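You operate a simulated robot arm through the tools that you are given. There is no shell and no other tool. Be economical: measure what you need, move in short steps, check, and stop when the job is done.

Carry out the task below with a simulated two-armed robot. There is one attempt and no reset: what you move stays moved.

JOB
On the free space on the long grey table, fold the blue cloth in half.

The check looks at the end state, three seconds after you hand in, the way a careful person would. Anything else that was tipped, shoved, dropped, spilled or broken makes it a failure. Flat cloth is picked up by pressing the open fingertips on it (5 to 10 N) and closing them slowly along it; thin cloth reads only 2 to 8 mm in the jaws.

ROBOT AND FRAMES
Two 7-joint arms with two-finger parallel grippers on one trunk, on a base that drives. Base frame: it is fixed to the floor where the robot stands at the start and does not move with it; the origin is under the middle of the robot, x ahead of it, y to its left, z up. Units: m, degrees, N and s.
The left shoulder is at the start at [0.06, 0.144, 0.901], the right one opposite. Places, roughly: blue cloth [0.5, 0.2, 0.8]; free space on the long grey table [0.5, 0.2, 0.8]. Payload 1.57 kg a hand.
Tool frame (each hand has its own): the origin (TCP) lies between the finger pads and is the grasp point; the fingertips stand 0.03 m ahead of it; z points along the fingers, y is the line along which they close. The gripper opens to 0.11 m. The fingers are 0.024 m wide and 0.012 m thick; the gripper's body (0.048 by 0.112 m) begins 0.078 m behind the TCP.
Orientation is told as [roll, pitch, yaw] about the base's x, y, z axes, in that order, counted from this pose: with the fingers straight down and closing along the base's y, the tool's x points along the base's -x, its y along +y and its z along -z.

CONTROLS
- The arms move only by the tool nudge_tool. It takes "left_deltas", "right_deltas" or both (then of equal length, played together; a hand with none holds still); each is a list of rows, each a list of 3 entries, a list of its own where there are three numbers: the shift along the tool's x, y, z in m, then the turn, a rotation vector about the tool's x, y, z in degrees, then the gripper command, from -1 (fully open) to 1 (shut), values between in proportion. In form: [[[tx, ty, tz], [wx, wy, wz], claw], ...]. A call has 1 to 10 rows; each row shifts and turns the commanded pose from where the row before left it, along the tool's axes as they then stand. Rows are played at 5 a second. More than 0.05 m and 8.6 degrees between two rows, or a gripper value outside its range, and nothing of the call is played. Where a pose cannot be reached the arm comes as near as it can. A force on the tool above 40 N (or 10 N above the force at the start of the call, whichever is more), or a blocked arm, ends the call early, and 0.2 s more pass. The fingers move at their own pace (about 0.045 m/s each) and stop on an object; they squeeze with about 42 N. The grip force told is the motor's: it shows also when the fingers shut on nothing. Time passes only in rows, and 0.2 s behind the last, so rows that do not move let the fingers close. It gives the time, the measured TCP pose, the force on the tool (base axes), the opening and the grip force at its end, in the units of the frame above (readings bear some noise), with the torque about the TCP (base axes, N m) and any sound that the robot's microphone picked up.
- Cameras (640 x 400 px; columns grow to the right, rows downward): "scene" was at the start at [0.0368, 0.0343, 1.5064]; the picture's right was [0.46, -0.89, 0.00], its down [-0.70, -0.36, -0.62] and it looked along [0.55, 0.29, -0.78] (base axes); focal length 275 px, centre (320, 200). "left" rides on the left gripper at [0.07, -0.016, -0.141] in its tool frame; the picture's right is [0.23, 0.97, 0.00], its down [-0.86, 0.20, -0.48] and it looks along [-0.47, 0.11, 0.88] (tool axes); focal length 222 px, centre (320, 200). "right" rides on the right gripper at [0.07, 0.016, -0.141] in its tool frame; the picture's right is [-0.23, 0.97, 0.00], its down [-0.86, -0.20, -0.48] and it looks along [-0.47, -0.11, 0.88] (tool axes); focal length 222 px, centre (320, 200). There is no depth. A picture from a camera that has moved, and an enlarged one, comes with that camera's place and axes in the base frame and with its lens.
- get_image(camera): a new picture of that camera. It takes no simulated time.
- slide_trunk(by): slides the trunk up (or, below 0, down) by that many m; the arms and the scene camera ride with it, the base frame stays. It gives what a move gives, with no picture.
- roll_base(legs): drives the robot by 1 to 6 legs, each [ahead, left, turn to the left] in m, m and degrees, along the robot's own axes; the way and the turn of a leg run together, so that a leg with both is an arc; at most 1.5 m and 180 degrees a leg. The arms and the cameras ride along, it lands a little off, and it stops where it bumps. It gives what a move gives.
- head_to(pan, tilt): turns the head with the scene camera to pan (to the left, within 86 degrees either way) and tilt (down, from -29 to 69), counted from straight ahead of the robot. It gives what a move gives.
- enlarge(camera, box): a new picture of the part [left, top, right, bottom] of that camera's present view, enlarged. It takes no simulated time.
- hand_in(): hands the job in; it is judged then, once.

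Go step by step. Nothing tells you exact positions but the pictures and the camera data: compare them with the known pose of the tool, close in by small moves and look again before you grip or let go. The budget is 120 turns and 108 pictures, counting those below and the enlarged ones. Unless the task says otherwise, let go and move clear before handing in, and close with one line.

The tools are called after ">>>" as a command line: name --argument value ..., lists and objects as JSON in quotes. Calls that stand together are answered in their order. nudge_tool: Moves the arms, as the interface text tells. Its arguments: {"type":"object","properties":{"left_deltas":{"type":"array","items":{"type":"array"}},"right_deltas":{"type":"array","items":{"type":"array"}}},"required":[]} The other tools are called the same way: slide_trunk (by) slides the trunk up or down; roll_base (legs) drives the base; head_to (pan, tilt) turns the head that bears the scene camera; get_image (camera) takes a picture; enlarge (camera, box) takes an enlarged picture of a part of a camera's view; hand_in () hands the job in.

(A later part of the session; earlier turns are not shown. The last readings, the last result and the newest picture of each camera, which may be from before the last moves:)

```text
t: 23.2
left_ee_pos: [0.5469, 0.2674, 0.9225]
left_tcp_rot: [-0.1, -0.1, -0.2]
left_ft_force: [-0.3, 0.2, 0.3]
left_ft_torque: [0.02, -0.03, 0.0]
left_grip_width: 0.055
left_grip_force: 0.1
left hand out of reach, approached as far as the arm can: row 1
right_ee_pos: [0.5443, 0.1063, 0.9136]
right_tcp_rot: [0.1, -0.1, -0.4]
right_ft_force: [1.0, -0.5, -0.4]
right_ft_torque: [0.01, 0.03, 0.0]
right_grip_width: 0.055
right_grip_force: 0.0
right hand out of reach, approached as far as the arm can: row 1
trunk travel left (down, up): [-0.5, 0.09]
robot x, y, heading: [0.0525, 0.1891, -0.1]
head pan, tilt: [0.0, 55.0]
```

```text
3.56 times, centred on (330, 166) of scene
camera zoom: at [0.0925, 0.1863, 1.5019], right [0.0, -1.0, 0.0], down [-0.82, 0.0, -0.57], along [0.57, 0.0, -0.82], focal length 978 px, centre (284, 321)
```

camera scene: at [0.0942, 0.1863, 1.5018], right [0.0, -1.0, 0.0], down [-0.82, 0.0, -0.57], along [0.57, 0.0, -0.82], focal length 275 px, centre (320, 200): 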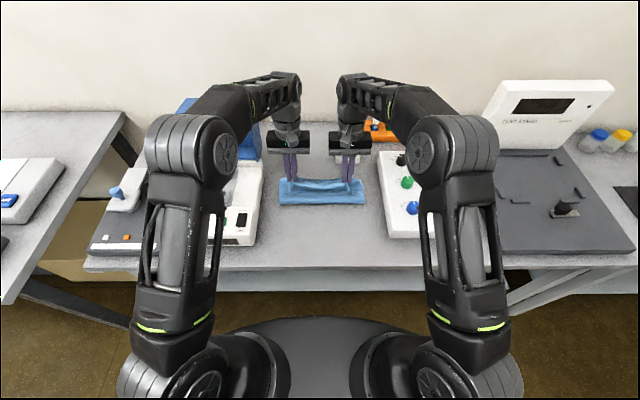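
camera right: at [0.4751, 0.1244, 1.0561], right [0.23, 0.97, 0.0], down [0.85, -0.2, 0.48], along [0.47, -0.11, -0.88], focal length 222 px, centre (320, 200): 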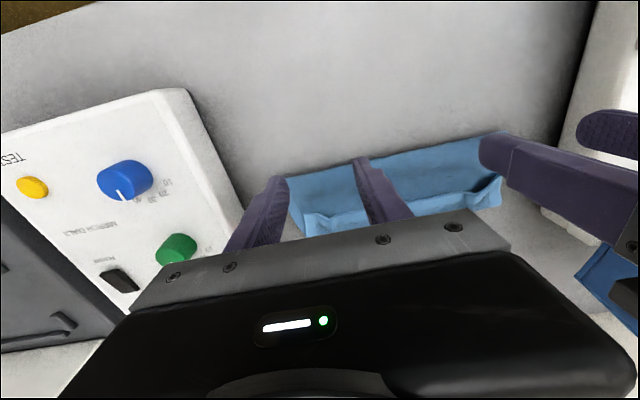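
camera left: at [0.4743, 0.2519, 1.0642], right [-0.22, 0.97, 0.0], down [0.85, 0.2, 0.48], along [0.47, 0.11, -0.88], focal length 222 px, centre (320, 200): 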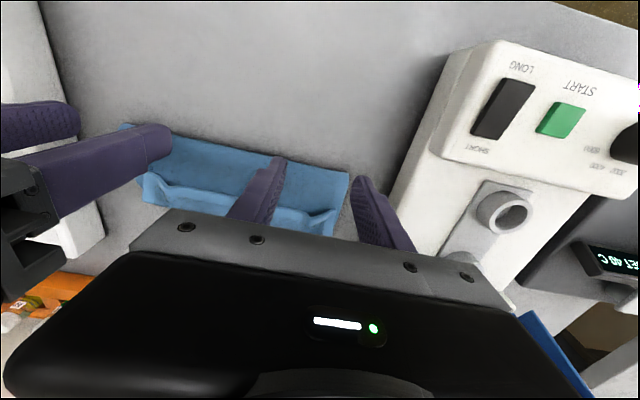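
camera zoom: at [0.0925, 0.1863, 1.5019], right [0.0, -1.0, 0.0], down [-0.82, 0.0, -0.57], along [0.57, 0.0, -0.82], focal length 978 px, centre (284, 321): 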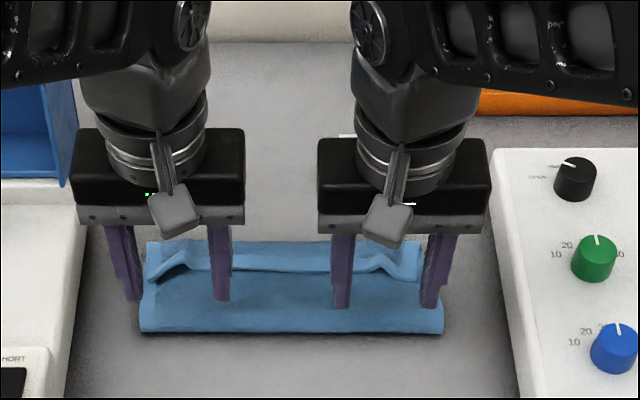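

The hem band's free edge is at about x=0.633 and the far rim at about 0.668. I'll lower both hands, jaws spread to make four push points, just in front of the free hem edge and slightly above the cloth.

>>> nudge_tool --left_deltas '[[[-0.03, 0, 0.02], [0, 0, 0], -0.27], [[-0.028, 0, 0.02], [0, 0, 0], -0.27], [[0, 0, 0.02], [0, 0, 0], -0.27], [[0, 0, 0.015], [0, 0, 0], -0.27], [[0, 0, 0], [0, 0, 0], -0.27]]' --right_deltas '[[[-0.03, 0, 0.02], [0, 0, 0], -0.27], [[-0.031, 0, 0.015], [0, 0, 0], -0.27], [[0, 0, 0.015], [0, 0, 0], -0.27], [[0, 0, 0.016], [0, 0, 0], -0.27], [[0, 0, 0], [0, 0, 0], -0.27]]'

>>> enlarge --camera "scene" --box '[240, 110, 420, 222]'

>>> get_image --camera "left"

>>> get_image --camera "right"

```text
t: 24.4
left_ee_pos: [0.6037, 0.2664, 0.8469]
left_tcp_rot: [0.0, -0.1, -0.2]
left_ft_force: [1.3, 0.2, 0.5]
left_ft_torque: [-0.01, 0.02, -0.04]
left_grip_width: 0.0699
left_grip_force: 0.1
right_ee_pos: [0.6061, 0.1067, 0.8525]
right_tcp_rot: [0.0, 0.0, -0.3]
right_ft_force: [0.3, -0.6, 0.2]
right_ft_torque: [0.0, 0.01, -0.01]
right_grip_width: 0.0699
right_grip_force: 0.1
trunk travel left (down, up): [-0.5, 0.09]
robot x, y, heading: [0.0484, 0.1917, -0.1]
head pan, tilt: [0.0, 55.0]
```

```text
3.56 times, centred on (330, 166) of scene
camera zoom: at [0.092, 0.1863, 1.5019], right [0.0, -1.0, 0.0], down [-0.82, 0.0, -0.57], along [0.57, 0.0, -0.82], focal length 978 px, centre (284, 321)
```

zoom: 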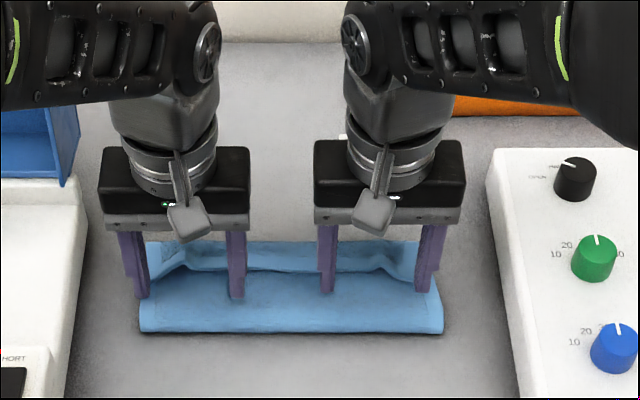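

```text
76 pictures are left
camera left: at [0.5323, 0.2517, 0.9895], right [-0.22, 0.97, 0.0], down [0.85, 0.2, 0.48], along [0.47, 0.11, -0.88], focal length 222 px, centre (320, 200)
```

left: 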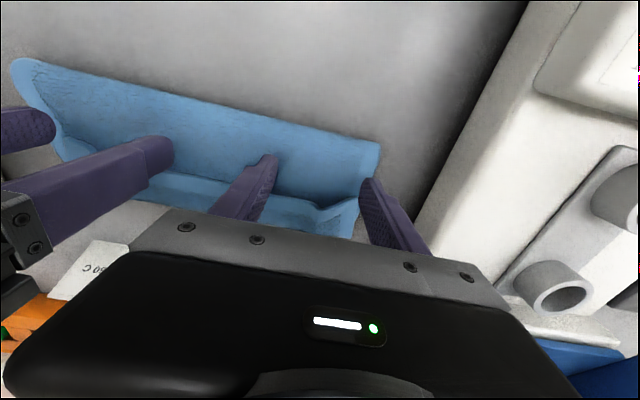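

```text
75 pictures are left
camera right: at [0.5374, 0.1241, 0.9931], right [0.23, 0.97, 0.0], down [0.85, -0.2, 0.48], along [0.47, -0.11, -0.88], focal length 222 px, centre (320, 200)
```

right: 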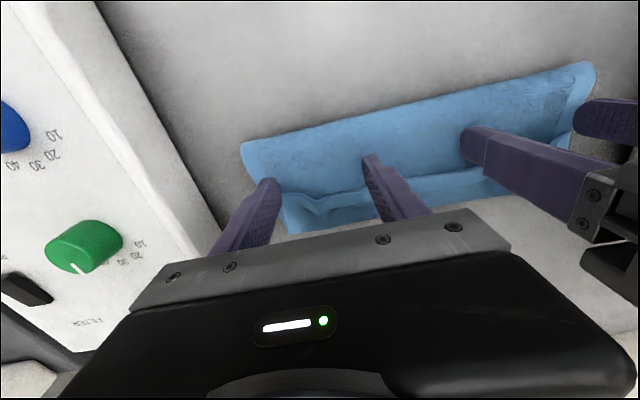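

The outer fingers sit a bit outside the hem's corners, so I'll shift each hand inward 8 mm. Then I'll go down to just above the lower layer.

>>> nudge_tool --left_deltas '[[[0.002, -0.008, 0], [0, 0, 0], -0.27], [[0, 0, 0.005], [0, 0, 0], -0.27], [[0, 0, 0.004], [0, 0, 0], -0.27], [[0, 0, 0], [0, 0, 0], -0.27]]' --right_deltas '[[[0.003, 0.008, 0], [0, 0, 0], -0.27], [[0, 0, 0.008], [0, 0, 0], -0.27], [[0, 0, 0.006], [0, 0, 0], -0.27], [[0, 0, 0], [0, 0, 0], -0.27]]'

```text
t: 25.4
left_ee_pos: [0.6021, 0.2589, 0.8391]
left_tcp_rot: [0.1, -0.1, -0.3]
left_ft_force: [-0.6, -1.1, 1.1]
left_ft_torque: [-0.01, 0.03, 0.04]
left_grip_width: 0.0694
left_grip_force: 0.0
right_ee_pos: [0.6029, 0.1144, 0.838]
right_tcp_rot: [-0.1, -0.1, -0.2]
right_ft_force: [-0.7, 0.0, 2.1]
right_ft_torque: [0.01, -0.02, 0.0]
right_grip_width: 0.0699
right_grip_force: 0.0
trunk travel left (down, up): [-0.5, 0.09]
robot x, y, heading: [0.0514, 0.1874, -0.2]
head pan, tilt: [0.0, 55.0]
```

The fingers are just above the cloth with almost no force, so I'll push forward 3 cm in small steps.

>>> nudge_tool --left_deltas '[[[-0.006, 0, 0], [0, 0, 0], -0.27], [[-0.006, 0, 0], [0, 0, 0], -0.27], [[-0.006, 0, 0], [0, 0, 0], -0.27], [[-0.006, 0, 0], [0, 0, 0], -0.27], [[-0.006, 0, 0], [0, 0, 0], -0.27], [[0, 0, 0], [0, 0, 0], -0.27]]' --right_deltas '[[[-0.006, 0, -0.001], [0, 0, 0], -0.27], [[-0.006, 0, 0], [0, 0, 0], -0.27], [[-0.006, 0, 0], [0, 0, 0], -0.27], [[-0.006, 0, 0], [0, 0, 0], -0.27], [[-0.006, 0, 0], [0, 0, 0], -0.27], [[0, 0, 0], [0, 0, 0], -0.27]]'

>>> enlarge --camera "scene" --box '[240, 110, 420, 222]'

>>> get_image --camera "right"

```text
t: 26.8
left_ee_pos: [0.6316, 0.2595, 0.8399]
left_tcp_rot: [-0.1, -0.1, -0.2]
left_ft_force: [-0.3, -1.3, 0.3]
left_ft_torque: [0.0, 0.01, 0.0]
left_grip_width: 0.0698
left_grip_force: 0.1
right_ee_pos: [0.631, 0.1142, 0.8396]
right_tcp_rot: [0.1, -0.1, -0.2]
right_ft_force: [-1.0, 1.7, 1.1]
right_ft_torque: [0.03, 0.03, 0.02]
right_grip_width: 0.0695
right_grip_force: 0.0
trunk travel left (down, up): [-0.5, 0.09]
robot x, y, heading: [0.0485, 0.1871, -0.1]
head pan, tilt: [0.0, 55.0]
```

```text
3.56 times, centred on (330, 166) of scene
camera zoom: at [0.0921, 0.1863, 1.5019], right [0.0, -1.0, 0.0], down [-0.82, 0.0, -0.57], along [0.57, 0.0, -0.82], focal length 978 px, centre (284, 321)
```

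zoom: 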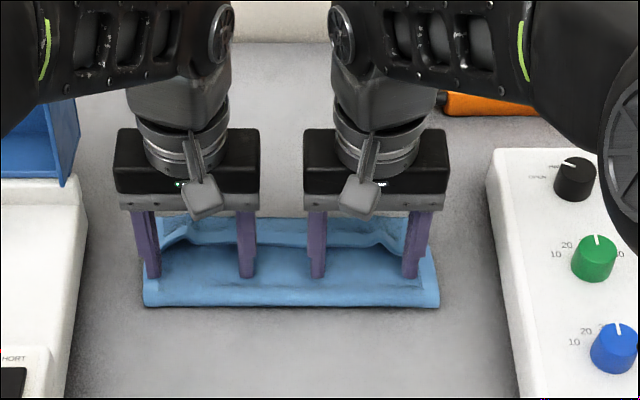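

```text
73 pictures are left
camera right: at [0.563, 0.1315, 0.9798], right [0.23, 0.97, 0.0], down [0.85, -0.2, 0.48], along [0.47, -0.11, -0.88], focal length 222 px, centre (320, 200)
```

right: 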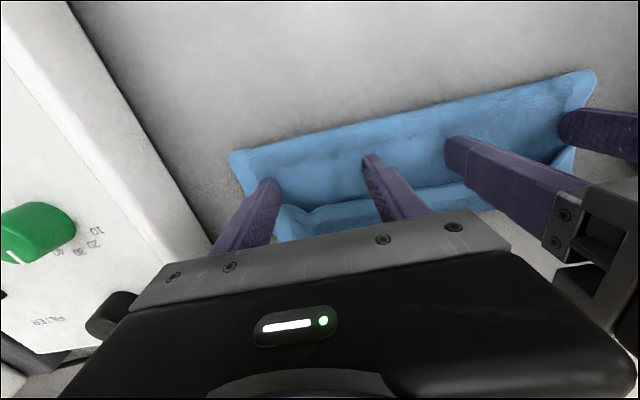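

Instead of flipping the hem, the push slid the whole cloth forward about 2.5 cm, so I'll stop pushing. I'll grip the turned-back hem, unfold the cloth flat toward me, and then fold the far edge toward the robot, where the hands have room to tilt.

>>> nudge_tool --left_deltas '[[[0, 0, -0.02], [0, 0, 0], -0.27], [[-0.02, 0.009, -0.01], [0, 0, 0], 0.27], [[-0.02, 0, 0], [0, 0, 0], 0.27], [[0, 0, 0.005], [0, 0, 0], 0.27], [[0, 0, 0], [0, 0, 0], 0.27]]' --right_deltas '[[[0, 0, -0.02], [0, 0, 0], -0.27], [[-0.02, -0.009, -0.01], [0, 0, 0], 0.27], [[-0.02, 0, 0], [0, 0, 0], 0.27], [[0, 0, 0.005], [0, 0, 0], 0.27], [[0, 0, 0], [0, 0, 0], 0.27]]'

>>> enlarge --camera "scene" --box '[240, 110, 420, 222]'

>>> get_image --camera "right"

>>> get_image --camera "left"

```text
t: 28.0
left_ee_pos: [0.6726, 0.2679, 0.8639]
left_tcp_rot: [-0.1, -0.1, -0.2]
left_ft_force: [-0.8, -0.5, -0.4]
left_ft_torque: [-0.01, -0.01, 0.0]
left_grip_width: 0.0403
left_grip_force: 0.1
right_ee_pos: [0.6715, 0.1035, 0.8646]
right_tcp_rot: [-0.1, 0.0, -0.3]
right_ft_force: [0.1, -0.2, 0.0]
right_ft_torque: [-0.01, -0.07, -0.01]
right_grip_width: 0.0403
right_grip_force: 0.0
trunk travel left (down, up): [-0.5, 0.09]
robot x, y, heading: [0.0511, 0.1896, -0.3]
head pan, tilt: [0.0, 55.0]
```

```text
3.56 times, centred on (330, 166) of scene
camera zoom: at [0.0923, 0.1863, 1.5019], right [0.0, -1.0, 0.0], down [-0.82, 0.0, -0.57], along [0.57, 0.0, -0.82], focal length 978 px, centre (284, 321)
```

zoom: 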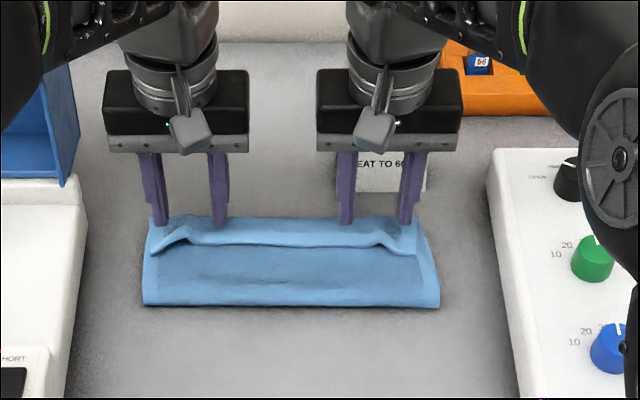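

```text
71 pictures are left
camera right: at [0.6028, 0.121, 1.0056], right [0.23, 0.97, 0.0], down [0.85, -0.2, 0.48], along [0.47, -0.11, -0.88], focal length 222 px, centre (320, 200)
```

right: 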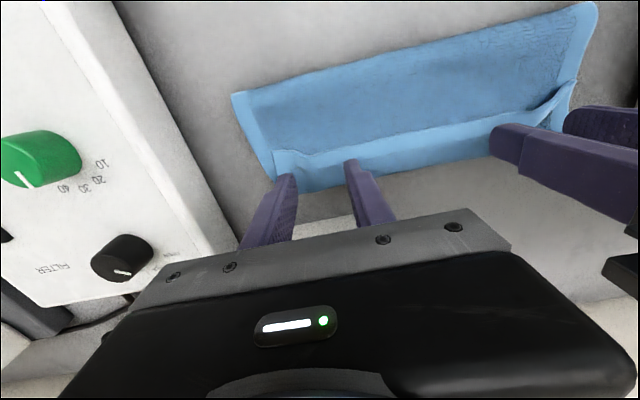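

```text
70 pictures are left
camera left: at [0.5994, 0.2529, 1.0062], right [-0.22, 0.97, 0.0], down [0.86, 0.2, 0.48], along [0.47, 0.11, -0.88], focal length 222 px, centre (320, 200)
```

left: 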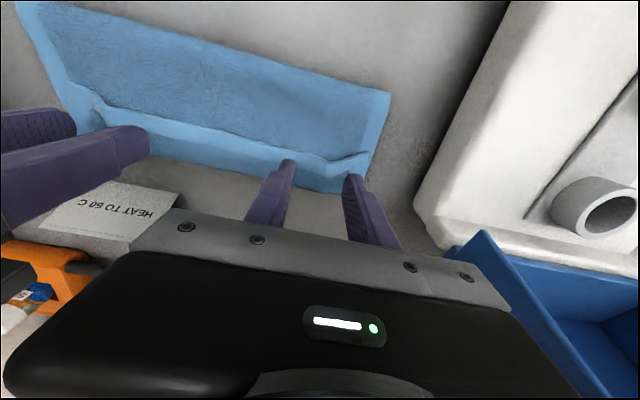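

The jaws are above the turned-back band at x 0.66–0.69, and the card behind it is clear at x≥0.73. I'll lower slowly until I feel contact.

>>> nudge_tool --left_deltas '[[[0, 0, 0.008], [0, 0, 0], 0.27], [[0, 0, 0.006], [0, 0, 0], 0.27], [[0, 0, 0.004], [0, 0, 0], 0.27], [[0, 0, 0.003], [0, 0, 0], 0.27], [[0, 0, 0.002], [0, 0, 0], 0.27], [[0, 0, 0], [0, 0, 0], 0.27]]' --right_deltas '[[[0, 0, 0.008], [0, 0, 0], 0.27], [[0, 0, 0.006], [0, 0, 0], 0.27], [[0, 0, 0.004], [0, 0, 0], 0.27], [[0, 0, 0.003], [0, 0, 0], 0.27], [[0, 0, 0.002], [0, 0, 0], 0.27], [[0, 0, 0], [0, 0, 0], 0.27]]'

```text
t: 29.4
left_ee_pos: [0.6706, 0.2691, 0.8415]
left_tcp_rot: [0.0, -0.2, -0.3]
left_ft_force: [0.8, 0.1, 1.6]
left_ft_torque: [0.01, 0.0, -0.01]
left_grip_width: 0.0401
left_grip_force: 0.0
right_ee_pos: [0.6718, 0.1037, 0.8413]
right_tcp_rot: [0.0, 0.0, -0.4]
right_ft_force: [-0.6, 0.5, 2.4]
right_ft_torque: [0.0, 0.06, 0.0]
right_grip_width: 0.0403
right_grip_force: 0.0
trunk travel left (down, up): [-0.5, 0.09]
robot x, y, heading: [0.0527, 0.1885, -0.1]
head pan, tilt: [0.0, 55.0]
```

>>> nudge_tool --left_deltas '[[[0, 0, 0.0015], [0, 0, 0], 0.27], [[0, 0, 0.001], [0, 0, 0], 0.27], [[0, 0, 0], [0, 0, 0], 0.27]]' --right_deltas '[[[0, 0, 0.0015], [0, 0, 0], 0.27], [[0, 0, 0.001], [0, 0, 0], 0.27], [[0, 0, 0], [0, 0, 0], 0.27]]'

```text
t: 30.2
left_ee_pos: [0.6709, 0.2688, 0.8382]
left_tcp_rot: [0.0, -0.1, -0.2]
left_ft_force: [0.5, 0.5, 6.2]
left_ft_torque: [0.02, 0.01, 0.0]
left_grip_width: 0.0404
left_grip_force: 0.1
right_ee_pos: [0.6714, 0.1039, 0.8393]
right_tcp_rot: [0.1, -0.1, -0.3]
right_ft_force: [-0.7, -0.9, 4.0]
right_ft_torque: [-0.03, 0.02, 0.03]
right_grip_width: 0.0396
right_grip_force: 0.1
trunk travel left (down, up): [-0.5, 0.09]
robot x, y, heading: [0.0504, 0.1901, -0.4]
head pan, tilt: [0.0, 55.0]
```

Contact is about 6 N on the left and 4 N on the right, which is right for closing slowly.

>>> nudge_tool --left_deltas '[[[0, 0, 0], [0, 0, 0], 0.35], [[0, 0, 0], [0, 0, 0], 0.43], [[0, 0, 0], [0, 0, 0], 0.51], [[0, 0, 0], [0, 0, 0], 0.59], [[0, 0, 0], [0, 0, 0], 0.67], [[0, 0, 0], [0, 0, 0], 0.75], [[0, 0, 0], [0, 0, 0], 0.83], [[0, 0, 0], [0, 0, 0], 0.91], [[0, 0, 0], [0, 0, 0], 1], [[0, 0, 0], [0, 0, 0], 1]]' --right_deltas '[[[0, 0, 0.0004], [0, 0, 0], 0.35], [[0, 0, 0], [0, 0, 0], 0.43], [[0, 0, 0], [0, 0, 0], 0.51], [[0, 0, 0], [0, 0, 0], 0.59], [[0, 0, 0], [0, 0, 0], 0.67], [[0, 0, 0], [0, 0, 0], 0.75], [[0, 0, 0], [0, 0, 0], 0.83], [[0, 0, 0], [0, 0, 0], 0.91], [[0, 0, 0], [0, 0, 0], 1], [[0, 0, 0], [0, 0, 0], 1]]'

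>>> nudge_tool --left_deltas '[[[0, 0, -0.015], [0, 0, 0], 1], [[0.003, -0.003, -0.015], [0, 0, 0], 1], [[0.005, -0.003, -0.015], [0, 0, 0], 1], [[0, 0, 0], [0, 0, 0], 1]]' --right_deltas '[[[0, 0, -0.015], [0, 0, 0], 1], [[0.003, 0.003, -0.015], [0, 0, 0], 1], [[0.005, 0.003, -0.015], [0, 0, 0], 1], [[0, 0, 0], [0, 0, 0], 1]]'

>>> enlarge --camera "scene" --box '[240, 110, 420, 222]'

>>> get_image --camera "right"

```text
t: 32.4
left_ee_pos: [0.6714, 0.267, 0.8395]
left_tcp_rot: [-0.1, -0.2, -0.2]
left_ft_force: [0.4, -11.3, 7.6]
left_ft_torque: [-0.42, 0.02, -0.03]
left_grip_width: 0.007
left_grip_force: 26.4
right_ee_pos: [0.6712, 0.1071, 0.8393]
right_tcp_rot: [0.1, -0.1, -0.3]
right_ft_force: [1.0, 13.5, 6.4]
right_ft_torque: [0.43, 0.06, 0.01]
right_grip_width: 0.0096
right_grip_force: 27.5
trunk travel left (down, up): [-0.5, 0.09]
robot x, y, heading: [0.0505, 0.1836, -0.2]
head pan, tilt: [0.0, 55.0]
```

```text
t: 33.4
left_ee_pos: [0.6635, 0.2619, 0.8841]
left_tcp_rot: [0.2, 0.0, -0.2]
left_ft_force: [0.4, -0.6, -0.9]
left_ft_torque: [-0.06, 0.03, -0.01]
left_grip_width: 0.0068
left_grip_force: 26.6
right_ee_pos: [0.6652, 0.1094, 0.8821]
right_tcp_rot: [-0.1, 0.0, -0.3]
right_ft_force: [-0.1, 1.1, -1.9]
right_ft_torque: [0.03, 0.0, 0.01]
right_grip_width: 0.0085
right_grip_force: 27.7
trunk travel left (down, up): [-0.5, 0.09]
robot x, y, heading: [0.0526, 0.1878, -0.2]
head pan, tilt: [0.0, 55.0]
```

```text
3.56 times, centred on (330, 166) of scene
camera zoom: at [0.0926, 0.1863, 1.5019], right [0.0, -1.0, 0.0], down [-0.82, 0.0, -0.57], along [0.57, 0.0, -0.82], focal length 978 px, centre (284, 321)
```

zoom: 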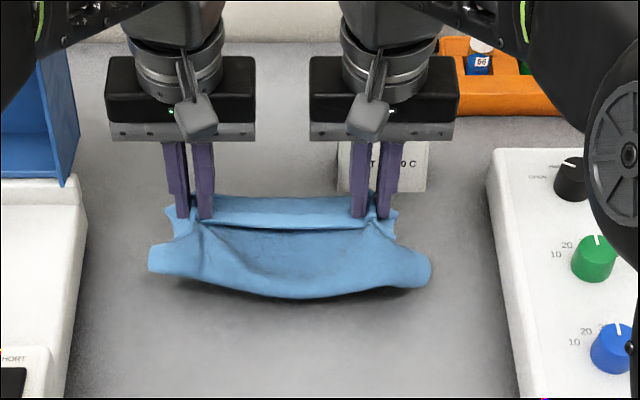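

```text
68 pictures are left
camera right: at [0.5964, 0.1271, 1.0235], right [0.23, 0.97, 0.0], down [0.85, -0.2, 0.48], along [0.46, -0.11, -0.88], focal length 222 px, centre (320, 200)
```

right: 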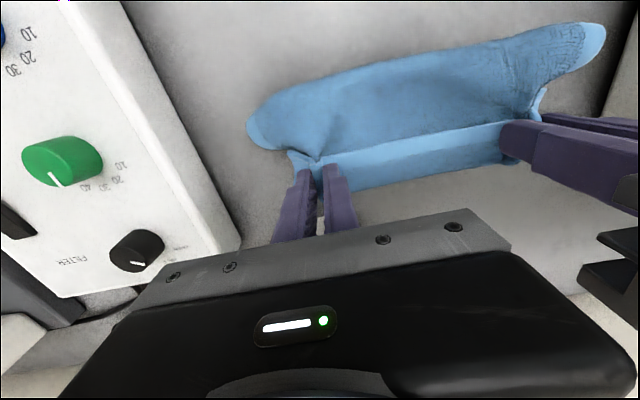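

The jaws read 7 and 8.5 mm, so they hold more than the hem alone. I'll lift a little higher to see what hangs from them.

>>> nudge_tool --left_deltas '[[[0.01, 0, -0.03], [0, 0, 0], 1], [[0.01, 0, -0.03], [0, 0, 0], 1], [[0.01, 0, -0.01], [0, 0, 0], 1], [[0, 0, 0], [0, 0, 0], 1]]' --right_deltas '[[[0.01, 0, -0.03], [0, 0, 0], 1], [[0.01, 0, -0.03], [0, 0, 0], 1], [[0.01, 0, -0.01], [0, 0, 0], 1], [[0, 0, 0], [0, 0, 0], 1]]'

>>> enlarge --camera "scene" --box '[240, 110, 420, 222]'

>>> get_image --camera "left"

```text
t: 34.4
left_ee_pos: [0.6321, 0.2619, 0.9528]
left_tcp_rot: [0.0, 0.0, -0.2]
left_ft_force: [0.0, 0.1, -0.5]
left_ft_torque: [-0.04, -0.02, 0.01]
left_grip_width: 0.0067
left_grip_force: 26.1
right_ee_pos: [0.6335, 0.1097, 0.953]
right_tcp_rot: [0.0, 0.0, -0.3]
right_ft_force: [0.0, 0.4, -0.5]
right_ft_torque: [0.03, 0.02, 0.02]
right_grip_width: 0.0088
right_grip_force: 27.6
trunk travel left (down, up): [-0.5, 0.09]
robot x, y, heading: [0.0534, 0.1856, -0.5]
head pan, tilt: [0.0, 55.0]
```

```text
3.56 times, centred on (330, 166) of scene
camera zoom: at [0.0926, 0.1863, 1.5019], right [0.0, -1.0, 0.0], down [-0.82, 0.0, -0.57], along [0.57, 0.0, -0.82], focal length 978 px, centre (284, 321)
```

zoom: 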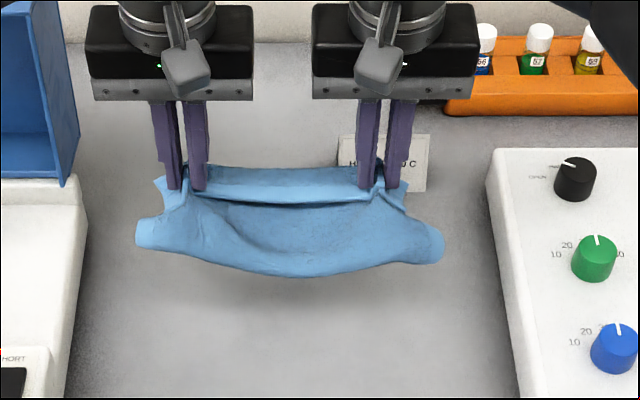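

```text
66 pictures are left
camera left: at [0.5614, 0.2468, 1.0954], right [-0.22, 0.97, 0.0], down [0.86, 0.2, 0.48], along [0.47, 0.11, -0.88], focal length 222 px, centre (320, 200)
```

left: 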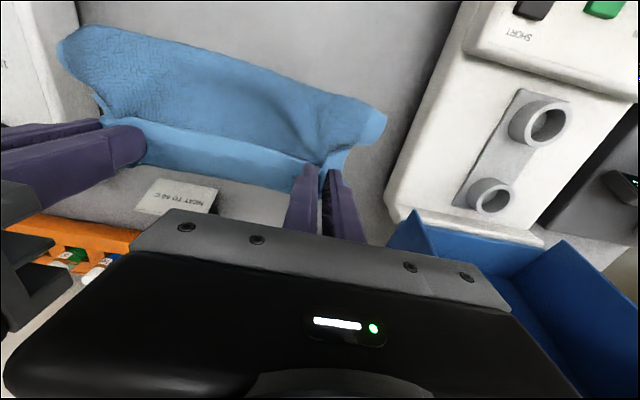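

The whole folded cloth came up, with all layers held together. I'll bring it back toward me and lay it down with a slight forward drag so it trails flat, then release it.

>>> nudge_tool --left_deltas '[[[0.03, 0, 0], [0, 0, 0], 1], [[0.03, 0, 0.015], [0, 0, 0], 1], [[0, 0, 0.025], [0, 0, 0], 1], [[-0.005, 0, 0.02], [0, 0, 0], 1], [[-0.008, 0, 0.02], [0, 0, 0], 1], [[-0.008, 0, 0.015], [0, 0, 0], 1], [[-0.006, 0, 0.014], [0, 0, 0], 1], [[0, 0, 0], [0, 0, 0], 1]]' --right_deltas '[[[0.03, 0, 0], [0, 0, 0], 1], [[0.03, 0, 0.015], [0, 0, 0], 1], [[0, 0, 0.025], [0, 0, 0], 1], [[-0.005, 0, 0.02], [0, 0, 0], 1], [[-0.008, 0, 0.02], [0, 0, 0], 1], [[-0.008, 0, 0.015], [0, 0, 0], 1], [[-0.006, 0, 0.014], [0, 0, 0], 1], [[0, 0, 0], [0, 0, 0], 1]]'

>>> enlarge --camera "scene" --box '[230, 130, 410, 242]'

>>> get_image --camera "right"

```text
t: 36.2
left_ee_pos: [0.5996, 0.2617, 0.8437]
left_tcp_rot: [0.0, -0.1, -0.2]
left_ft_force: [-0.1, 0.1, 0.8]
left_ft_torque: [0.0, -0.01, -0.03]
left_grip_width: 0.0069
left_grip_force: 26.1
right_ee_pos: [0.6007, 0.1125, 0.8444]
right_tcp_rot: [0.1, 0.0, -0.1]
right_ft_force: [0.7, 1.0, 1.7]
right_ft_torque: [0.01, 0.03, -0.02]
right_grip_width: 0.0087
right_grip_force: 27.6
trunk travel left (down, up): [-0.5, 0.09]
robot x, y, heading: [0.0502, 0.1835, 0.1]
head pan, tilt: [0.0, 55.0]
```

```text
3.56 times, centred on (320, 186) of scene
camera zoom: at [0.092, 0.1863, 1.502], right [0.0, -1.0, 0.0], down [-0.82, 0.0, -0.57], along [0.57, 0.0, -0.82], focal length 978 px, centre (320, 250)
```

zoom: 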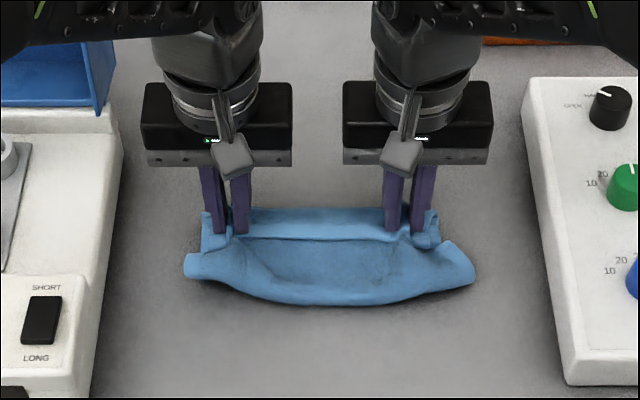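

```text
64 pictures are left
camera right: at [0.5329, 0.1292, 0.9848], right [0.23, 0.97, 0.0], down [0.85, -0.2, 0.48], along [0.47, -0.11, -0.88], focal length 222 px, centre (320, 200)
```

right: 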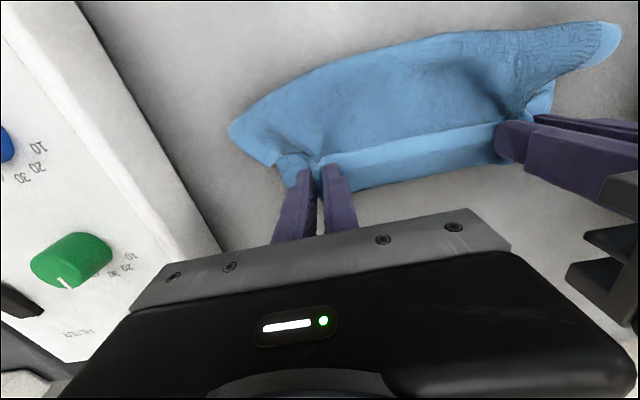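

Now I'll open slowly and lift off, backing the hands out of view so I can see the cloth fully.

>>> nudge_tool --left_deltas '[[[0, 0, 0], [0, 0, 0], 0.7], [[0, 0, 0], [0, 0, 0], 0.4], [[0, 0, 0], [0, 0, 0], 0.2], [[0, 0, -0.02], [0, 0, 0], 0.2], [[0, 0, -0.04], [0, 0, 0], 0.2], [[0.04, 0.02, -0.04], [0, 0, 0], 0.2], [[0.04, 0.03, 0], [0, 0, 0], 0.2], [[0.04, 0.03, 0], [0, 0, 0], 0.2], [[0.03, 0, 0], [0, 0, 0], 0.2], [[0, 0, 0], [0, 0, 0], 0.2]]' --right_deltas '[[[0, 0, 0], [0, 0, 0], 0.7], [[0, 0, 0], [0, 0, 0], 0.4], [[0, 0, 0], [0, 0, 0], 0.2], [[0, 0, -0.02], [0, 0, 0], 0.2], [[0, 0, -0.04], [0, 0, 0], 0.2], [[0.04, -0.02, -0.04], [0, 0, 0], 0.2], [[0.04, -0.03, 0], [0, 0, 0], 0.2], [[0.04, -0.03, 0], [0, 0, 0], 0.2], [[0.03, 0, 0], [0, 0, 0], 0.2], [[0, 0, 0], [0, 0, 0], 0.2]]'

>>> enlarge --camera "scene" --box '[230, 130, 410, 242]'

>>> get_image --camera "right"

>>> get_image --camera "left"

```text
refused: row 6 steps farther than a row can; nothing moved
```

```text
3.56 times, centred on (320, 186) of scene
camera zoom: at [0.092, 0.1863, 1.502], right [0.0, -1.0, 0.0], down [-0.82, 0.0, -0.57], along [0.57, 0.0, -0.82], focal length 978 px, centre (320, 250)
```

zoom: 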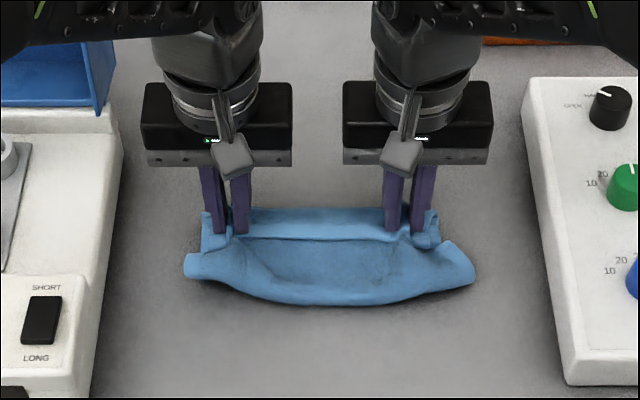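

```text
62 pictures are left
camera right: at [0.5329, 0.1292, 0.9848], right [0.23, 0.97, 0.0], down [0.85, -0.2, 0.48], along [0.47, -0.11, -0.88], focal length 222 px, centre (320, 200)
```

right: 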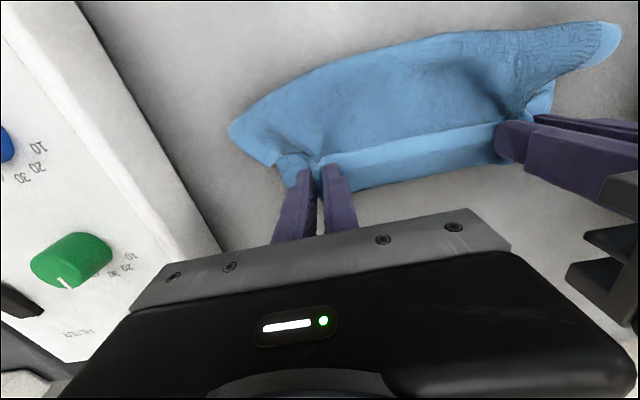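

```text
61 pictures are left
camera left: at [0.5277, 0.2466, 0.9865], right [-0.22, 0.97, 0.0], down [0.85, 0.2, 0.48], along [0.47, 0.11, -0.88], focal length 222 px, centre (320, 200)
```

left: 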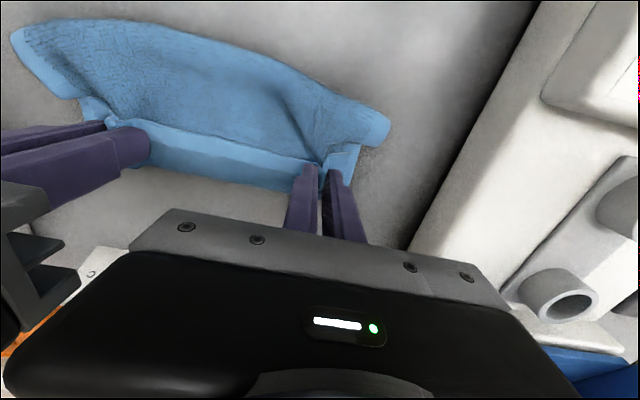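

One row was too long, so nothing moved. I'll repeat it with shorter steps.

>>> nudge_tool --left_deltas '[[[0, 0, 0], [0, 0, 0], 0.7], [[0, 0, 0], [0, 0, 0], 0.4], [[0, 0, 0], [0, 0, 0], 0.2], [[0, 0, -0.02], [0, 0, 0], 0.2], [[0, 0, -0.04], [0, 0, 0], 0.2], [[0.02, 0.0, -0.04], [0, 0, 0], 0.2], [[0.04, 0.02, 0], [0, 0, 0], 0.2], [[0.04, 0.02, 0], [0, 0, 0], 0.2], [[0.04, 0, 0], [0, 0, 0], 0.2], [[0, 0, 0], [0, 0, 0], 0.2]]' --right_deltas '[[[0, 0, 0], [0, 0, 0], 0.7], [[0, 0, 0], [0, 0, 0], 0.4], [[0, 0, 0], [0, 0, 0], 0.2], [[0, 0, -0.02], [0, 0, 0], 0.2], [[0, 0, -0.04], [0, 0, 0], 0.2], [[0.02, 0.0, -0.04], [0, 0, 0], 0.2], [[0.04, -0.02, 0], [0, 0, 0], 0.2], [[0.04, -0.02, 0], [0, 0, 0], 0.2], [[0.04, 0, 0], [0, 0, 0], 0.2], [[0, 0, 0], [0, 0, 0], 0.2]]'

>>> enlarge --camera "scene" --box '[230, 130, 410, 242]'

>>> get_image --camera "right"

```text
t: 38.4
left_ee_pos: [0.4617, 0.3042, 0.9425]
left_tcp_rot: [0.1, -0.2, -0.2]
left_ft_force: [0.1, 0.3, -0.3]
left_ft_torque: [0.01, 0.01, 0.01]
left_grip_width: 0.0439
left_grip_force: 0.1
right_ee_pos: [0.4611, 0.0712, 0.9438]
right_tcp_rot: [0.0, 0.1, -0.1]
right_ft_force: [-0.2, 0.1, 0.1]
right_ft_torque: [0.0, 0.0, -0.01]
right_grip_width: 0.044
right_grip_force: 0.1
trunk travel left (down, up): [-0.5, 0.09]
robot x, y, heading: [0.0517, 0.1901, -0.3]
head pan, tilt: [0.0, 55.0]
```

```text
3.56 times, centred on (320, 186) of scene
camera zoom: at [0.093, 0.1863, 1.5019], right [0.0, -1.0, 0.0], down [-0.82, 0.0, -0.57], along [0.57, 0.0, -0.82], focal length 978 px, centre (320, 250)
```

zoom: 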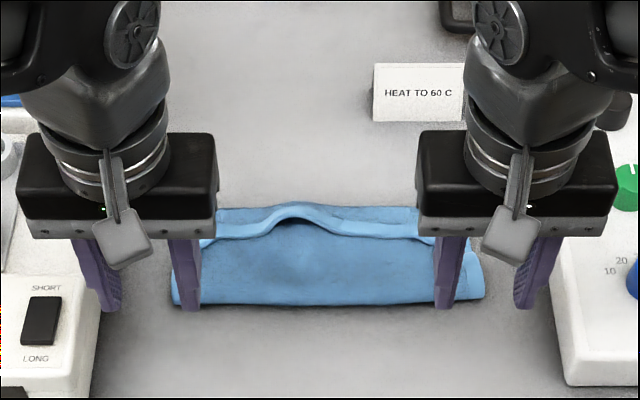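

```text
59 pictures are left
camera right: at [0.3929, 0.0878, 1.0851], right [0.23, 0.97, 0.0], down [0.85, -0.2, 0.48], along [0.47, -0.11, -0.88], focal length 222 px, centre (320, 200)
```

right: 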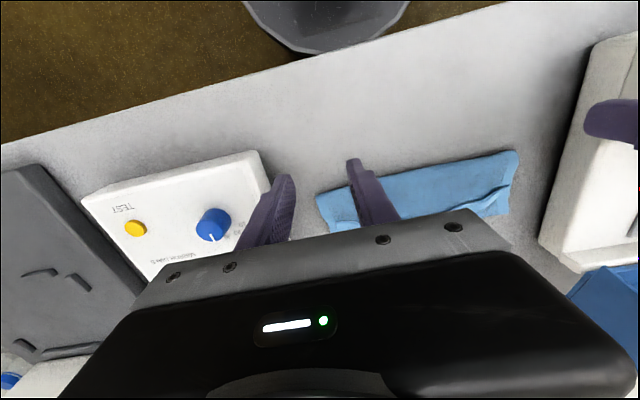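

Lying free, the cloth flattened, and the turned-back hem now arches up in the middle at about x=0.60, y=0.21. I can pinch just that raised hem with the left hand and unfold the top layer toward me.

>>> nudge_tool --left_deltas '[[[-0.03, -0.03, 0], [0, 0, 0], 0], [[-0.03, -0.03, 0], [0, 0, 0], 0], [[-0.03, -0.03, 0], [0, 0, 0], 0], [[-0.03, -0.009, 0], [0, 0, 0], 0], [[-0.01, 0, 0.03], [0, 0, 0], 0], [[0, 0, 0.04], [0, 0, 0], 0], [[0, 0, 0.012], [0, 0, 0], 0], [[0, 0, 0], [0, 0, 0], 0]]' --right_deltas '[[[0.02, -0.02, -0.03], [0, 0, 0], 0], [[0.02, 0, 0], [0, 0, 0], 0], [[0, 0, 0], [0, 0, 0], 0], [[0, 0, 0], [0, 0, 0], 0], [[0, 0, 0], [0, 0, 0], 0], [[0, 0, 0], [0, 0, 0], 0], [[0, 0, 0], [0, 0, 0], 0], [[0, 0, 0], [0, 0, 0], 0]]'

>>> enlarge --camera "scene" --box '[230, 130, 410, 242]'

>>> get_image --camera "left"

```text
t: 40.2
left_ee_pos: [0.5875, 0.201, 0.8611]
left_tcp_rot: [0.0, -0.1, -0.1]
left_ft_force: [0.6, -0.6, 0.1]
left_ft_torque: [0.03, -0.02, 0.04]
left_grip_width: 0.0549
left_grip_force: 0.1
right_ee_pos: [0.4198, 0.052, 0.9753]
right_tcp_rot: [0.0, 0.0, -0.1]
right_ft_force: [-0.6, -0.5, -0.4]
right_ft_torque: [0.0, 0.01, 0.0]
right_grip_width: 0.055
right_grip_force: 0.1
trunk travel left (down, up): [-0.5, 0.09]
robot x, y, heading: [0.0517, 0.1838, -0.2]
head pan, tilt: [0.0, 55.0]
```

```text
3.56 times, centred on (320, 186) of scene
camera zoom: at [0.0922, 0.1863, 1.5019], right [0.0, -1.0, 0.0], down [-0.82, 0.0, -0.57], along [0.57, 0.0, -0.82], focal length 978 px, centre (320, 250)
```

zoom: 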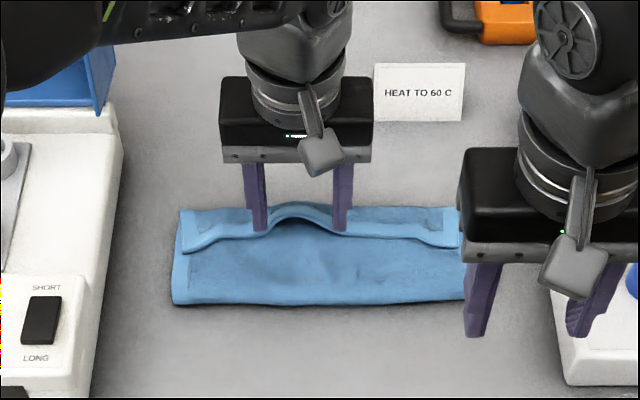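

```text
57 pictures are left
camera left: at [0.5172, 0.1867, 1.0031], right [-0.22, 0.97, 0.0], down [0.86, 0.2, 0.48], along [0.47, 0.11, -0.88], focal length 222 px, centre (320, 200)
```

left: 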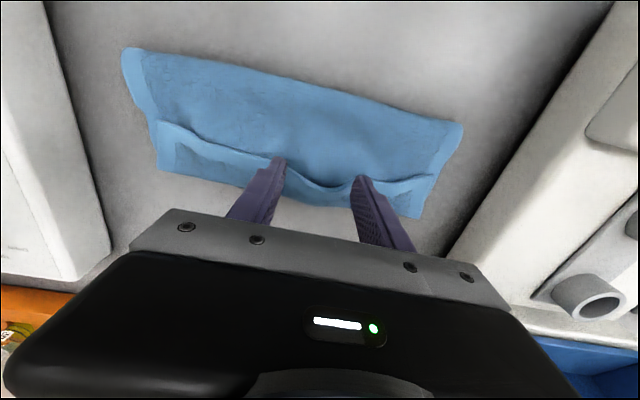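

The arch lies right between the fingers. I'll shift 1 cm forward and to the left, lower to just above the layers without pressing, and pinch.

>>> nudge_tool --left_deltas '[[[-0.011, 0.009, 0], [0, 0, 0], 0], [[0, 0, 0.01], [0, 0, 0], 0], [[0, 0, 0.008], [0, 0, 0], 0], [[0, 0, 0], [0, 0, 0], 0.3], [[0, 0, 0], [0, 0, 0], 0.5], [[0, 0, 0], [0, 0, 0], 0.7], [[0, 0, 0], [0, 0, 0], 0.85], [[0, 0, 0], [0, 0, 0], 1], [[0, 0, 0], [0, 0, 0], 1]]'

>>> enlarge --camera "scene" --box '[230, 130, 410, 242]'

```text
t: 42.2
left_ee_pos: [0.6, 0.2112, 0.8452]
left_tcp_rot: [0.1, -0.1, -0.1]
left_ft_force: [-0.6, -0.1, 0.8]
left_ft_torque: [-0.05, -0.01, 0.0]
left_grip_width: 0.0067
left_grip_force: 26.6
right_ee_pos: [0.4197, 0.0512, 0.9752]
right_tcp_rot: [0.0, 0.0, -0.2]
right_ft_force: [0.8, 0.2, 0.7]
right_ft_torque: [0.03, 0.01, -0.01]
right_grip_width: 0.055
right_grip_force: 0.0
trunk travel left (down, up): [-0.5, 0.09]
robot x, y, heading: [0.0485, 0.1854, -0.2]
head pan, tilt: [0.0, 55.0]
```

```text
3.56 times, centred on (320, 186) of scene
camera zoom: at [0.0921, 0.1862, 1.5019], right [0.0, -1.0, 0.0], down [-0.82, 0.0, -0.57], along [0.57, 0.0, -0.82], focal length 978 px, centre (320, 250)
```

zoom: 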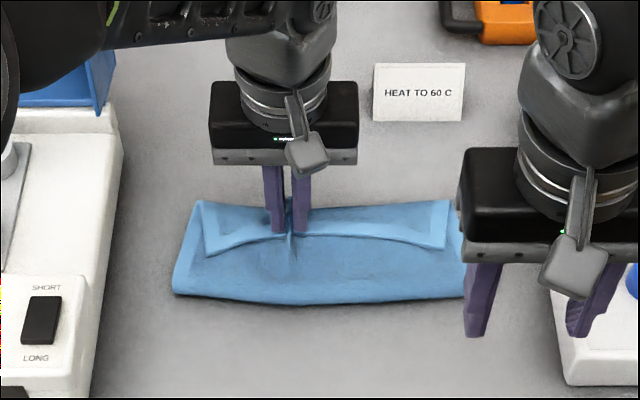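

The jaws read 6.7 mm, so the upper layer and the hem may both be held. I'll lift a little and check whether the bottom layer stays on the table.

>>> nudge_tool --left_deltas '[[[0.005, 0, -0.02], [0, 0, 0], 1], [[0.01, 0, -0.02], [0, 0, 0], 1], [[0.015, 0, -0.02], [0, 0, 0], 1], [[0, 0, 0], [0, 0, 0], 1]]'

>>> enlarge --camera "scene" --box '[230, 130, 410, 242]'

>>> get_image --camera "left"

>>> get_image --camera "right"

```text
t: 43.2
left_ee_pos: [0.5726, 0.211, 0.9033]
left_tcp_rot: [0.0, -0.1, -0.2]
left_ft_force: [-0.7, -0.5, -0.2]
left_ft_torque: [0.01, -0.02, 0.0]
left_grip_width: 0.0063
left_grip_force: 26.9
right_ee_pos: [0.4206, 0.0515, 0.9754]
right_tcp_rot: [0.0, 0.1, -0.2]
right_ft_force: [-0.2, 0.0, 0.4]
right_ft_torque: [0.01, -0.02, -0.02]
right_grip_width: 0.055
right_grip_force: 0.1
trunk travel left (down, up): [-0.5, 0.09]
robot x, y, heading: [0.0507, 0.1858, -0.2]
head pan, tilt: [0.0, 55.0]
```

```text
3.56 times, centred on (320, 186) of scene
camera zoom: at [0.0925, 0.1862, 1.5019], right [0.0, -1.0, 0.0], down [-0.82, 0.0, -0.57], along [0.57, 0.0, -0.82], focal length 978 px, centre (320, 250)
```

zoom: 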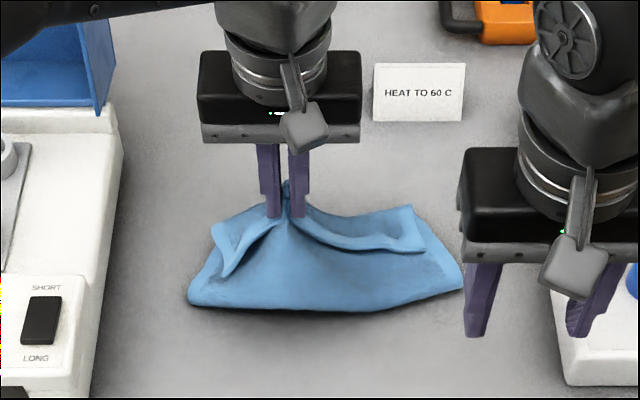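

```text
54 pictures are left
camera left: at [0.5005, 0.1969, 1.045], right [-0.22, 0.97, 0.0], down [0.86, 0.2, 0.48], along [0.47, 0.11, -0.88], focal length 222 px, centre (320, 200)
```

left: 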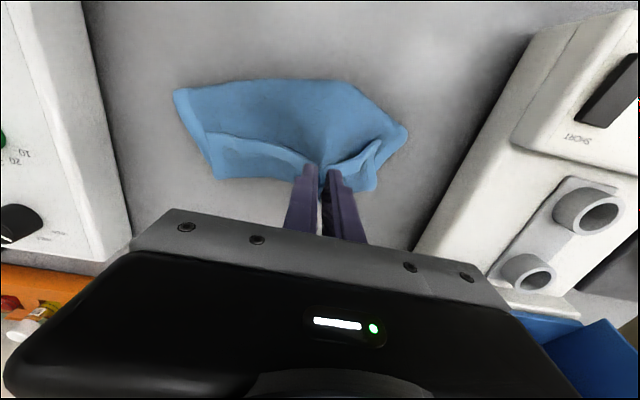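

```text
53 pictures are left
camera right: at [0.3518, 0.0687, 1.1166], right [0.23, 0.97, 0.0], down [0.85, -0.2, 0.48], along [0.47, -0.11, -0.88], focal length 222 px, centre (320, 200)
```

right: 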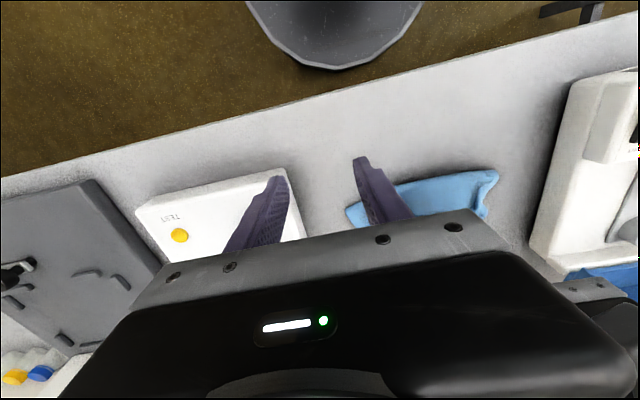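

The whole bundle lifted again. A better method is to let gravity do it: lay it down, pick it up by its fold line so both layers and the hem hang straight, then lay it back with the layers trailing. First I'll put it down and release.

>>> nudge_tool --left_deltas '[[[-0.008, 0, 0.02], [0, 0, 0], 1], [[-0.01, 0, 0.02], [0, 0, 0], 1], [[-0.01, 0, 0.016], [0, 0, 0], 1], [[0, 0, 0], [0, 0, 0], 0.7], [[0, 0, 0], [0, 0, 0], 0.4], [[0, 0, 0], [0, 0, 0], 0.2], [[0, 0, -0.03], [0, 0, 0], 0.2], [[0, 0, -0.04], [0, 0, 0], 0.2], [[0, 0.03, -0.03], [0, 0, 0], 0.2], [[0, 0.03, 0], [0, 0, 0], 0.2]]'

>>> enlarge --camera "scene" --box '[230, 130, 410, 242]'

```text
t: 45.4
left_ee_pos: [0.5992, 0.2722, 0.9458]
left_tcp_rot: [0.0, -0.1, -0.2]
left_ft_force: [0.0, 0.3, -0.9]
left_ft_torque: [-0.03, -0.04, 0.0]
left_grip_width: 0.0438
left_grip_force: 0.0
right_ee_pos: [0.4209, 0.0522, 0.9757]
right_tcp_rot: [0.0, 0.0, -0.2]
right_ft_force: [0.6, -0.2, -0.6]
right_ft_torque: [-0.01, 0.01, 0.02]
right_grip_width: 0.0551
right_grip_force: 0.1
trunk travel left (down, up): [-0.5, 0.09]
robot x, y, heading: [0.0487, 0.1899, -0.1]
head pan, tilt: [0.0, 55.0]
```

```text
3.56 times, centred on (320, 186) of scene
camera zoom: at [0.0922, 0.1867, 1.5019], right [0.0, -1.0, 0.0], down [-0.82, 0.0, -0.57], along [0.57, 0.0, -0.82], focal length 978 px, centre (320, 250)
```

zoom: 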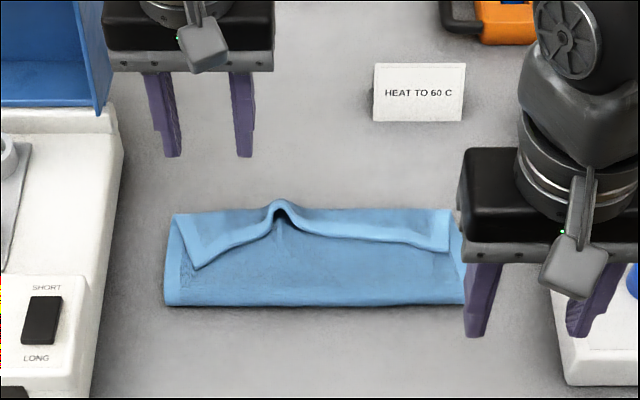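

The near fold line is at x≈0.522, spanning y≈0.05–0.316. I'll bring both hands over the fold line near its ends.

>>> nudge_tool --left_deltas '[[[0.034, 0.004, 0], [0, 0, 0], 0.27], [[0.033, 0.004, 0], [0, 0, 0], 0.27], [[0, 0, 0.03], [0, 0, 0], 0.27], [[0, 0, 0.03], [0, 0, 0], 0.27], [[0, 0, 0.025], [0, 0, 0], 0.27], [[0, 0, 0], [0, 0, 0], 0.27]]' --right_deltas '[[[-0.037, 0.024, 0], [0, 0, 0], 0.27], [[-0.037, 0.024, 0], [0, 0, 0], 0.27], [[-0.037, 0, 0.025], [0, 0, 0], 0.27], [[0, 0, 0.04], [0, 0, 0], 0.27], [[0, 0, 0.04], [0, 0, 0], 0.27], [[0, 0, 0.01], [0, 0, 0], 0.27]]'

>>> enlarge --camera "scene" --box '[230, 130, 410, 242]'

>>> get_image --camera "right"

```text
t: 46.8
left_ee_pos: [0.5326, 0.2796, 0.8625]
left_tcp_rot: [0.0, -0.1, -0.2]
left_ft_force: [-0.2, 0.3, -0.1]
left_ft_torque: [-0.03, 0.01, 0.02]
left_grip_width: 0.0405
left_grip_force: 0.0
right_ee_pos: [0.5318, 0.0995, 0.8575]
right_tcp_rot: [0.0, 0.0, -0.3]
right_ft_force: [0.6, 0.0, 0.1]
right_ft_torque: [-0.01, 0.02, 0.03]
right_grip_width: 0.0403
right_grip_force: 0.1
trunk travel left (down, up): [-0.5, 0.09]
robot x, y, heading: [0.0519, 0.1868, -0.3]
head pan, tilt: [0.0, 55.0]
```

```text
3.56 times, centred on (320, 186) of scene
camera zoom: at [0.0919, 0.1863, 1.502], right [0.0, -1.0, 0.0], down [-0.82, 0.0, -0.57], along [0.57, 0.0, -0.82], focal length 978 px, centre (320, 250)
```

zoom: 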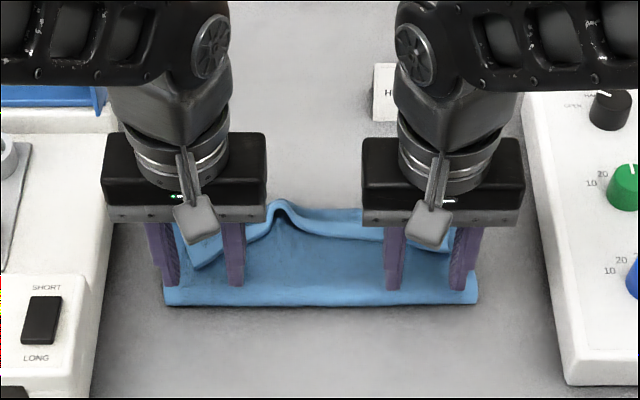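

```text
50 pictures are left
camera right: at [0.4631, 0.1167, 0.9991], right [0.23, 0.97, 0.0], down [0.85, -0.2, 0.48], along [0.47, -0.11, -0.88], focal length 222 px, centre (320, 200)
```

right: 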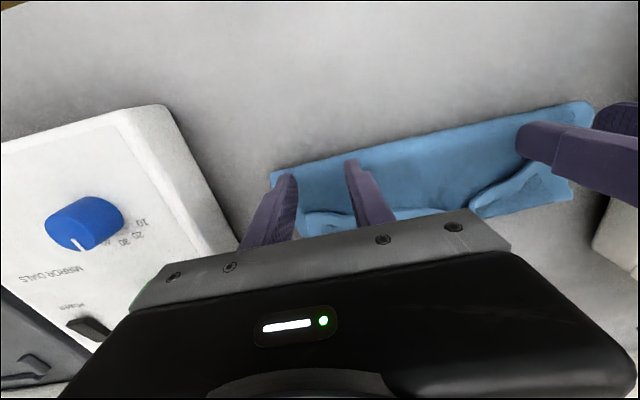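

Both hands are over the fold line, 2 cm above it. I'll go down until they touch.

>>> nudge_tool --left_deltas '[[[0, 0, 0.008], [0, 0, 0], 0.27], [[0, 0, 0.008], [0, 0, 0], 0.27], [[0, 0, 0.004], [0, 0, 0], 0.27], [[0, 0, 0.003], [0, 0, 0], 0.27], [[0, 0, 0], [0, 0, 0], 0.27]]' --right_deltas '[[[0, 0, 0.006], [0, 0, 0], 0.27], [[0, 0, 0.006], [0, 0, 0], 0.27], [[0, 0, 0.004], [0, 0, 0], 0.27], [[0, 0, 0.002], [0, 0, 0], 0.27], [[0, 0, 0], [0, 0, 0], 0.27]]'

```text
t: 48.0
left_ee_pos: [0.5324, 0.2783, 0.8399]
left_tcp_rot: [0.1, -0.1, -0.2]
left_ft_force: [0.4, 0.1, 1.0]
left_ft_torque: [-0.04, 0.01, -0.03]
left_grip_width: 0.0402
left_grip_force: 0.0
right_ee_pos: [0.5302, 0.0991, 0.84]
right_tcp_rot: [0.0, 0.0, -0.1]
right_ft_force: [0.3, -0.1, 0.8]
right_ft_torque: [0.01, 0.02, 0.0]
right_grip_width: 0.0401
right_grip_force: 0.1
trunk travel left (down, up): [-0.5, 0.09]
robot x, y, heading: [0.046, 0.1935, -0.0]
head pan, tilt: [0.0, 55.0]
```

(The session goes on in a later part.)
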